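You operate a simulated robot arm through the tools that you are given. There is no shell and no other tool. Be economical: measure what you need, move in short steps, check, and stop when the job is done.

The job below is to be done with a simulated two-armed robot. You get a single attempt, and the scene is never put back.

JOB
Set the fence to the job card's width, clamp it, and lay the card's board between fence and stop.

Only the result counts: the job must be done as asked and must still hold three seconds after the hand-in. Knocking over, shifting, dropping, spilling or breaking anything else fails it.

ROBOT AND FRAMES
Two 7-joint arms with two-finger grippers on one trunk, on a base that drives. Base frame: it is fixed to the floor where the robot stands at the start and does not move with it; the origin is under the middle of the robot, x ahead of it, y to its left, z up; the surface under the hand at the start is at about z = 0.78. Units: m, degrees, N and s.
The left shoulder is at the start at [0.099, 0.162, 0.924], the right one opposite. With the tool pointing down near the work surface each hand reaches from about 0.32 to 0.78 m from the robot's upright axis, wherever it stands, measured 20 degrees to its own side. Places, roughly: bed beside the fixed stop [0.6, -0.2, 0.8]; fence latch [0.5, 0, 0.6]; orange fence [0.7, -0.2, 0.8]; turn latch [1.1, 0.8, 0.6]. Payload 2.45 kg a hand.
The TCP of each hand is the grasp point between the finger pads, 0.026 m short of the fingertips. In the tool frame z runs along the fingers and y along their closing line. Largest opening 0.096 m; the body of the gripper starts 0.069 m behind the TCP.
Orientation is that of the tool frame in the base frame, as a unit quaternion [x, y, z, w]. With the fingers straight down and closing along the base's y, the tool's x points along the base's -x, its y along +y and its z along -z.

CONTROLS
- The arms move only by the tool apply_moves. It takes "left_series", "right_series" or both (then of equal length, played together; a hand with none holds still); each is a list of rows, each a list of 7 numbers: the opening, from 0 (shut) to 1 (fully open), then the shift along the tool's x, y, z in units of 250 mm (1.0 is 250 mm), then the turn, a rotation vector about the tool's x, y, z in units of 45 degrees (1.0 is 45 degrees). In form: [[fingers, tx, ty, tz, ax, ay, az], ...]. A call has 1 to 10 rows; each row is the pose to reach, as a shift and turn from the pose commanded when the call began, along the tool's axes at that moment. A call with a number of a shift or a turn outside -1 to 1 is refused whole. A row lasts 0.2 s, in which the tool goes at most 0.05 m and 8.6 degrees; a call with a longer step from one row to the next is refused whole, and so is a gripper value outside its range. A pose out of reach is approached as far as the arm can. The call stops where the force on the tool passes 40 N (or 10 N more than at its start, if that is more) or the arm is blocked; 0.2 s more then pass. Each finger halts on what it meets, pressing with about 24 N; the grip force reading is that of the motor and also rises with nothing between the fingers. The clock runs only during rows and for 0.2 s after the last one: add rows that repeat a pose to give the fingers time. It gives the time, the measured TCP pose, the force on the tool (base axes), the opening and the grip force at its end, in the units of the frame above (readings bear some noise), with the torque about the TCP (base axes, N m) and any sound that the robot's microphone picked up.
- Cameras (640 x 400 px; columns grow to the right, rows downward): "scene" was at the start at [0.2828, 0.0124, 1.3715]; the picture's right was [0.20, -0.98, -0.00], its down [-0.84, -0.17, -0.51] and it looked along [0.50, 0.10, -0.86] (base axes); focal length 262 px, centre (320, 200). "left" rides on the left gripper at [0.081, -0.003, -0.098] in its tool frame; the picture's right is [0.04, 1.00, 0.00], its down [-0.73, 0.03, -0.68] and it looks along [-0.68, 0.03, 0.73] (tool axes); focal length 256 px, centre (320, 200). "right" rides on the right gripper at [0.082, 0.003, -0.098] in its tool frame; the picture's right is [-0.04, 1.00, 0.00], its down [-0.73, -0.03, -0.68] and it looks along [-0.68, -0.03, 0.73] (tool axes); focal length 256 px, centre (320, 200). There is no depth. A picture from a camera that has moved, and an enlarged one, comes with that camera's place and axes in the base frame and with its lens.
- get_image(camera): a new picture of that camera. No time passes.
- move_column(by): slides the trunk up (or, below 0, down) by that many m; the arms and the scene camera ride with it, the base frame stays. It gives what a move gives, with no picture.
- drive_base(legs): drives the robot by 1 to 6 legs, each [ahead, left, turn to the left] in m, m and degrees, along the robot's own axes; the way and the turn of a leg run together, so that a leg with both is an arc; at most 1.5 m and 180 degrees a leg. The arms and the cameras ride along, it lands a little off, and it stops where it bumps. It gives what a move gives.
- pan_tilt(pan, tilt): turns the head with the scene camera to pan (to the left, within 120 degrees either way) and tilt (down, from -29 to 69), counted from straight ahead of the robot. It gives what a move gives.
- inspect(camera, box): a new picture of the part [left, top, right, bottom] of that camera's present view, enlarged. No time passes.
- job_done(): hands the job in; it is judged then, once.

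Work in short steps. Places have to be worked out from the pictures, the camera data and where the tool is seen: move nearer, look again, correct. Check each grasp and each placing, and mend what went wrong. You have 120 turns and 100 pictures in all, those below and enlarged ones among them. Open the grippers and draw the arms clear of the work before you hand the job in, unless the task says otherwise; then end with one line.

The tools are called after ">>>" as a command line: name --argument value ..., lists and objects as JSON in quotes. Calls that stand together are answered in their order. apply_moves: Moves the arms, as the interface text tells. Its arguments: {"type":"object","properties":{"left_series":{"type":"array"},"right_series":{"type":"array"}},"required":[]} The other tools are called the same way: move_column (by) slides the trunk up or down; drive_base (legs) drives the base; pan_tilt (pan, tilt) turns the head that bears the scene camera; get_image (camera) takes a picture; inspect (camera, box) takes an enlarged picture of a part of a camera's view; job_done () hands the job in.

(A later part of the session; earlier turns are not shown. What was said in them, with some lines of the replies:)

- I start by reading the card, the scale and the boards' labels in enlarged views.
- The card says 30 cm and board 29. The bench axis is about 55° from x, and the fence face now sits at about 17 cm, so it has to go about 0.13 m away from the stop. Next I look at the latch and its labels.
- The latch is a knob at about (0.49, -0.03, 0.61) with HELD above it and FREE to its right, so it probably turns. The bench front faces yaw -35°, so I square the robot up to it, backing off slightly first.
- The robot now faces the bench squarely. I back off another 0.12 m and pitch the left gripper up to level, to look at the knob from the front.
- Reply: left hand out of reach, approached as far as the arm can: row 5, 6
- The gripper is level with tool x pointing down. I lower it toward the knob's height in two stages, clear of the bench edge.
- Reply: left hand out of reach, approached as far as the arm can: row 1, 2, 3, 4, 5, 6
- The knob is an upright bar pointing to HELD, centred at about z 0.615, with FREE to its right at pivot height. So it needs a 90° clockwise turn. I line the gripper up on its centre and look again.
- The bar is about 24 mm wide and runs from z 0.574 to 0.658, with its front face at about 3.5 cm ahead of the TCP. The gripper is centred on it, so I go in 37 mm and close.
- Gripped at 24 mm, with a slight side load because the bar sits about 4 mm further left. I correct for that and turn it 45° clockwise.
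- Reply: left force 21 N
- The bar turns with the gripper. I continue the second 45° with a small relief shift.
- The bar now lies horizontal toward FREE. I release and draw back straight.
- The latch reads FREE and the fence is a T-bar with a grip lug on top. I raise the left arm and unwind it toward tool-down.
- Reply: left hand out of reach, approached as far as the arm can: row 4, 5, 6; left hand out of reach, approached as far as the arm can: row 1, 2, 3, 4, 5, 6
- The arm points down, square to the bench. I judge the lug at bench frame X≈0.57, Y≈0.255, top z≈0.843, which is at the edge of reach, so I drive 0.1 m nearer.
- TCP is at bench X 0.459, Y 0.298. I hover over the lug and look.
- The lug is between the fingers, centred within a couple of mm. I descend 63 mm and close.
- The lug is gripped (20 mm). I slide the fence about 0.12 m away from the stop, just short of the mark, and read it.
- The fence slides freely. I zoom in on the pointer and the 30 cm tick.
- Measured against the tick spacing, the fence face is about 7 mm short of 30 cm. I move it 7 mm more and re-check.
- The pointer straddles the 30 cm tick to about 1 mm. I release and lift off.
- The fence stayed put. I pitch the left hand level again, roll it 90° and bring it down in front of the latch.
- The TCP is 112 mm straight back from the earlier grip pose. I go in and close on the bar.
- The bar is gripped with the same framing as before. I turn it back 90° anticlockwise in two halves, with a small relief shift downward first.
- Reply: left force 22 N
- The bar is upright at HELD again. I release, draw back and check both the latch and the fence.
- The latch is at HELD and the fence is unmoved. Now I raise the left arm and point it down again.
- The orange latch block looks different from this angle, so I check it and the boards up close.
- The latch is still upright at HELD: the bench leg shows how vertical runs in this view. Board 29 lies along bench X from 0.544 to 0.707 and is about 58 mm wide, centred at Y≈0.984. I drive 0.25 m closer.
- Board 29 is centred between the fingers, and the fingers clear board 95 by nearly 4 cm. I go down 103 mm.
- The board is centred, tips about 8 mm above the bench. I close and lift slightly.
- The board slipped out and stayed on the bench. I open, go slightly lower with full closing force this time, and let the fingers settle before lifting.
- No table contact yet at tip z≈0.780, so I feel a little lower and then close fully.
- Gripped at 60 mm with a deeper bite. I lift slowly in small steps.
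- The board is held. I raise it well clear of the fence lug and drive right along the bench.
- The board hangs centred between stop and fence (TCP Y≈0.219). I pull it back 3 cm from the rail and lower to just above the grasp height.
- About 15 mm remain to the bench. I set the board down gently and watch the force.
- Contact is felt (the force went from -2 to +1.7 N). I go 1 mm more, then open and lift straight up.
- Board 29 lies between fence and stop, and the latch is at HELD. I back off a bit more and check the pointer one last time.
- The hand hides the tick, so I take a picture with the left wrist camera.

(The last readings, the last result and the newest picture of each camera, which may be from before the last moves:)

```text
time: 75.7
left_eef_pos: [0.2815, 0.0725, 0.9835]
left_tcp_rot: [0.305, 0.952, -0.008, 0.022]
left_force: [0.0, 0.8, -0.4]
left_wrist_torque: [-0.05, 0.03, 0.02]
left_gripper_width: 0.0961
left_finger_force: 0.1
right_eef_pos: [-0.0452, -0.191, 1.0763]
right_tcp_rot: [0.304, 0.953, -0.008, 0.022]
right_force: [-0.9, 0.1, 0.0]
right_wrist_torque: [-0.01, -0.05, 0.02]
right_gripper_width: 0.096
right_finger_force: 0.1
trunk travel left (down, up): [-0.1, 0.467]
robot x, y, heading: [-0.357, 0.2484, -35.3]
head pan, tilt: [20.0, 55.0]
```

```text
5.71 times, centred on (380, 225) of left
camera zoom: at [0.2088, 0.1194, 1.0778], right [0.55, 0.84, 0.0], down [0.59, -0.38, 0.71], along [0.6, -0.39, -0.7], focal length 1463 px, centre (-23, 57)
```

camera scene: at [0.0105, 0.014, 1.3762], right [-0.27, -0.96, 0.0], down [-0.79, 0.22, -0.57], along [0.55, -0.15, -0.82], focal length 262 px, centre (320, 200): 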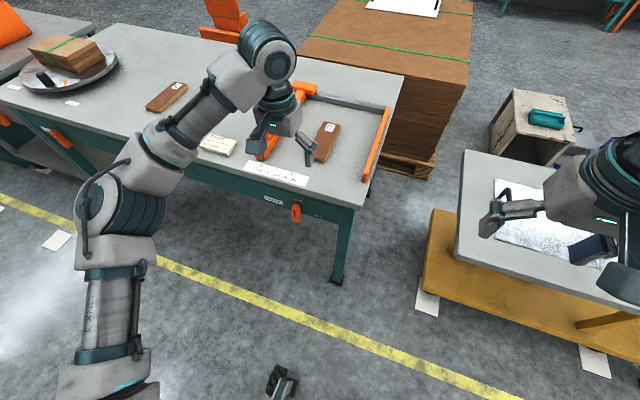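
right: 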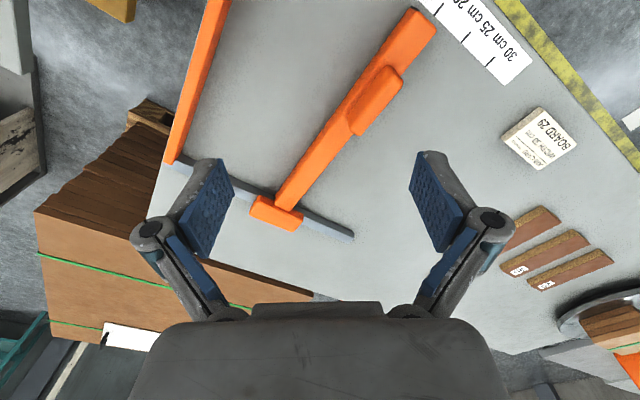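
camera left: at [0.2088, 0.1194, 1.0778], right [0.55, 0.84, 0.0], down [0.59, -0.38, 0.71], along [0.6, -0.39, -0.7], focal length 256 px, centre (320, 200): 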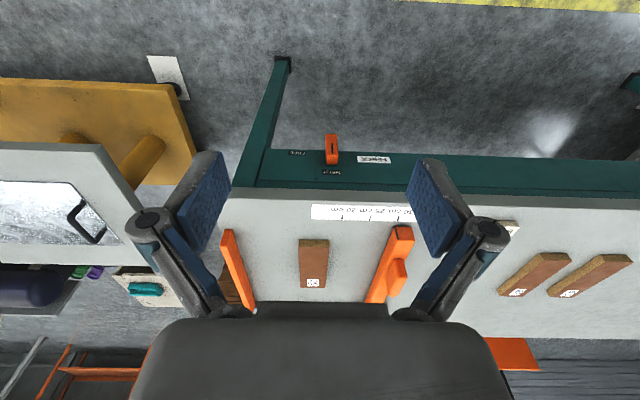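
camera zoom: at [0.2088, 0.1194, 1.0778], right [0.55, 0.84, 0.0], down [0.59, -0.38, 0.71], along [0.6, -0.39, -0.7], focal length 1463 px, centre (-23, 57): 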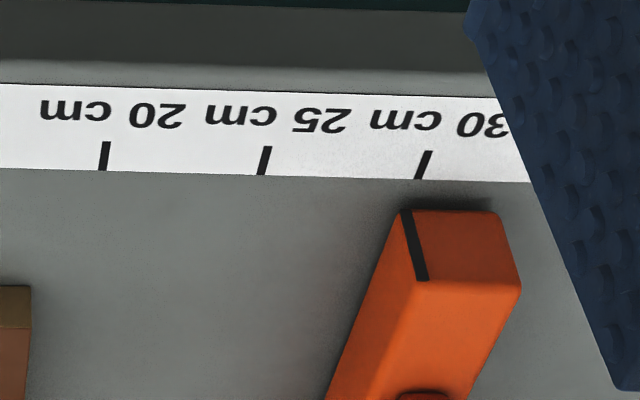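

The pointer is in line with the 30 cm tick, the latch is at HELD, board 29 lies between fence and stop, and both arms are clear. I hand in.

>>> job_done

```text
The job is handed in.
```

The fence is set to 30 cm and clamped at HELD, and board 29 lies between fence and stop. The job is handed in.
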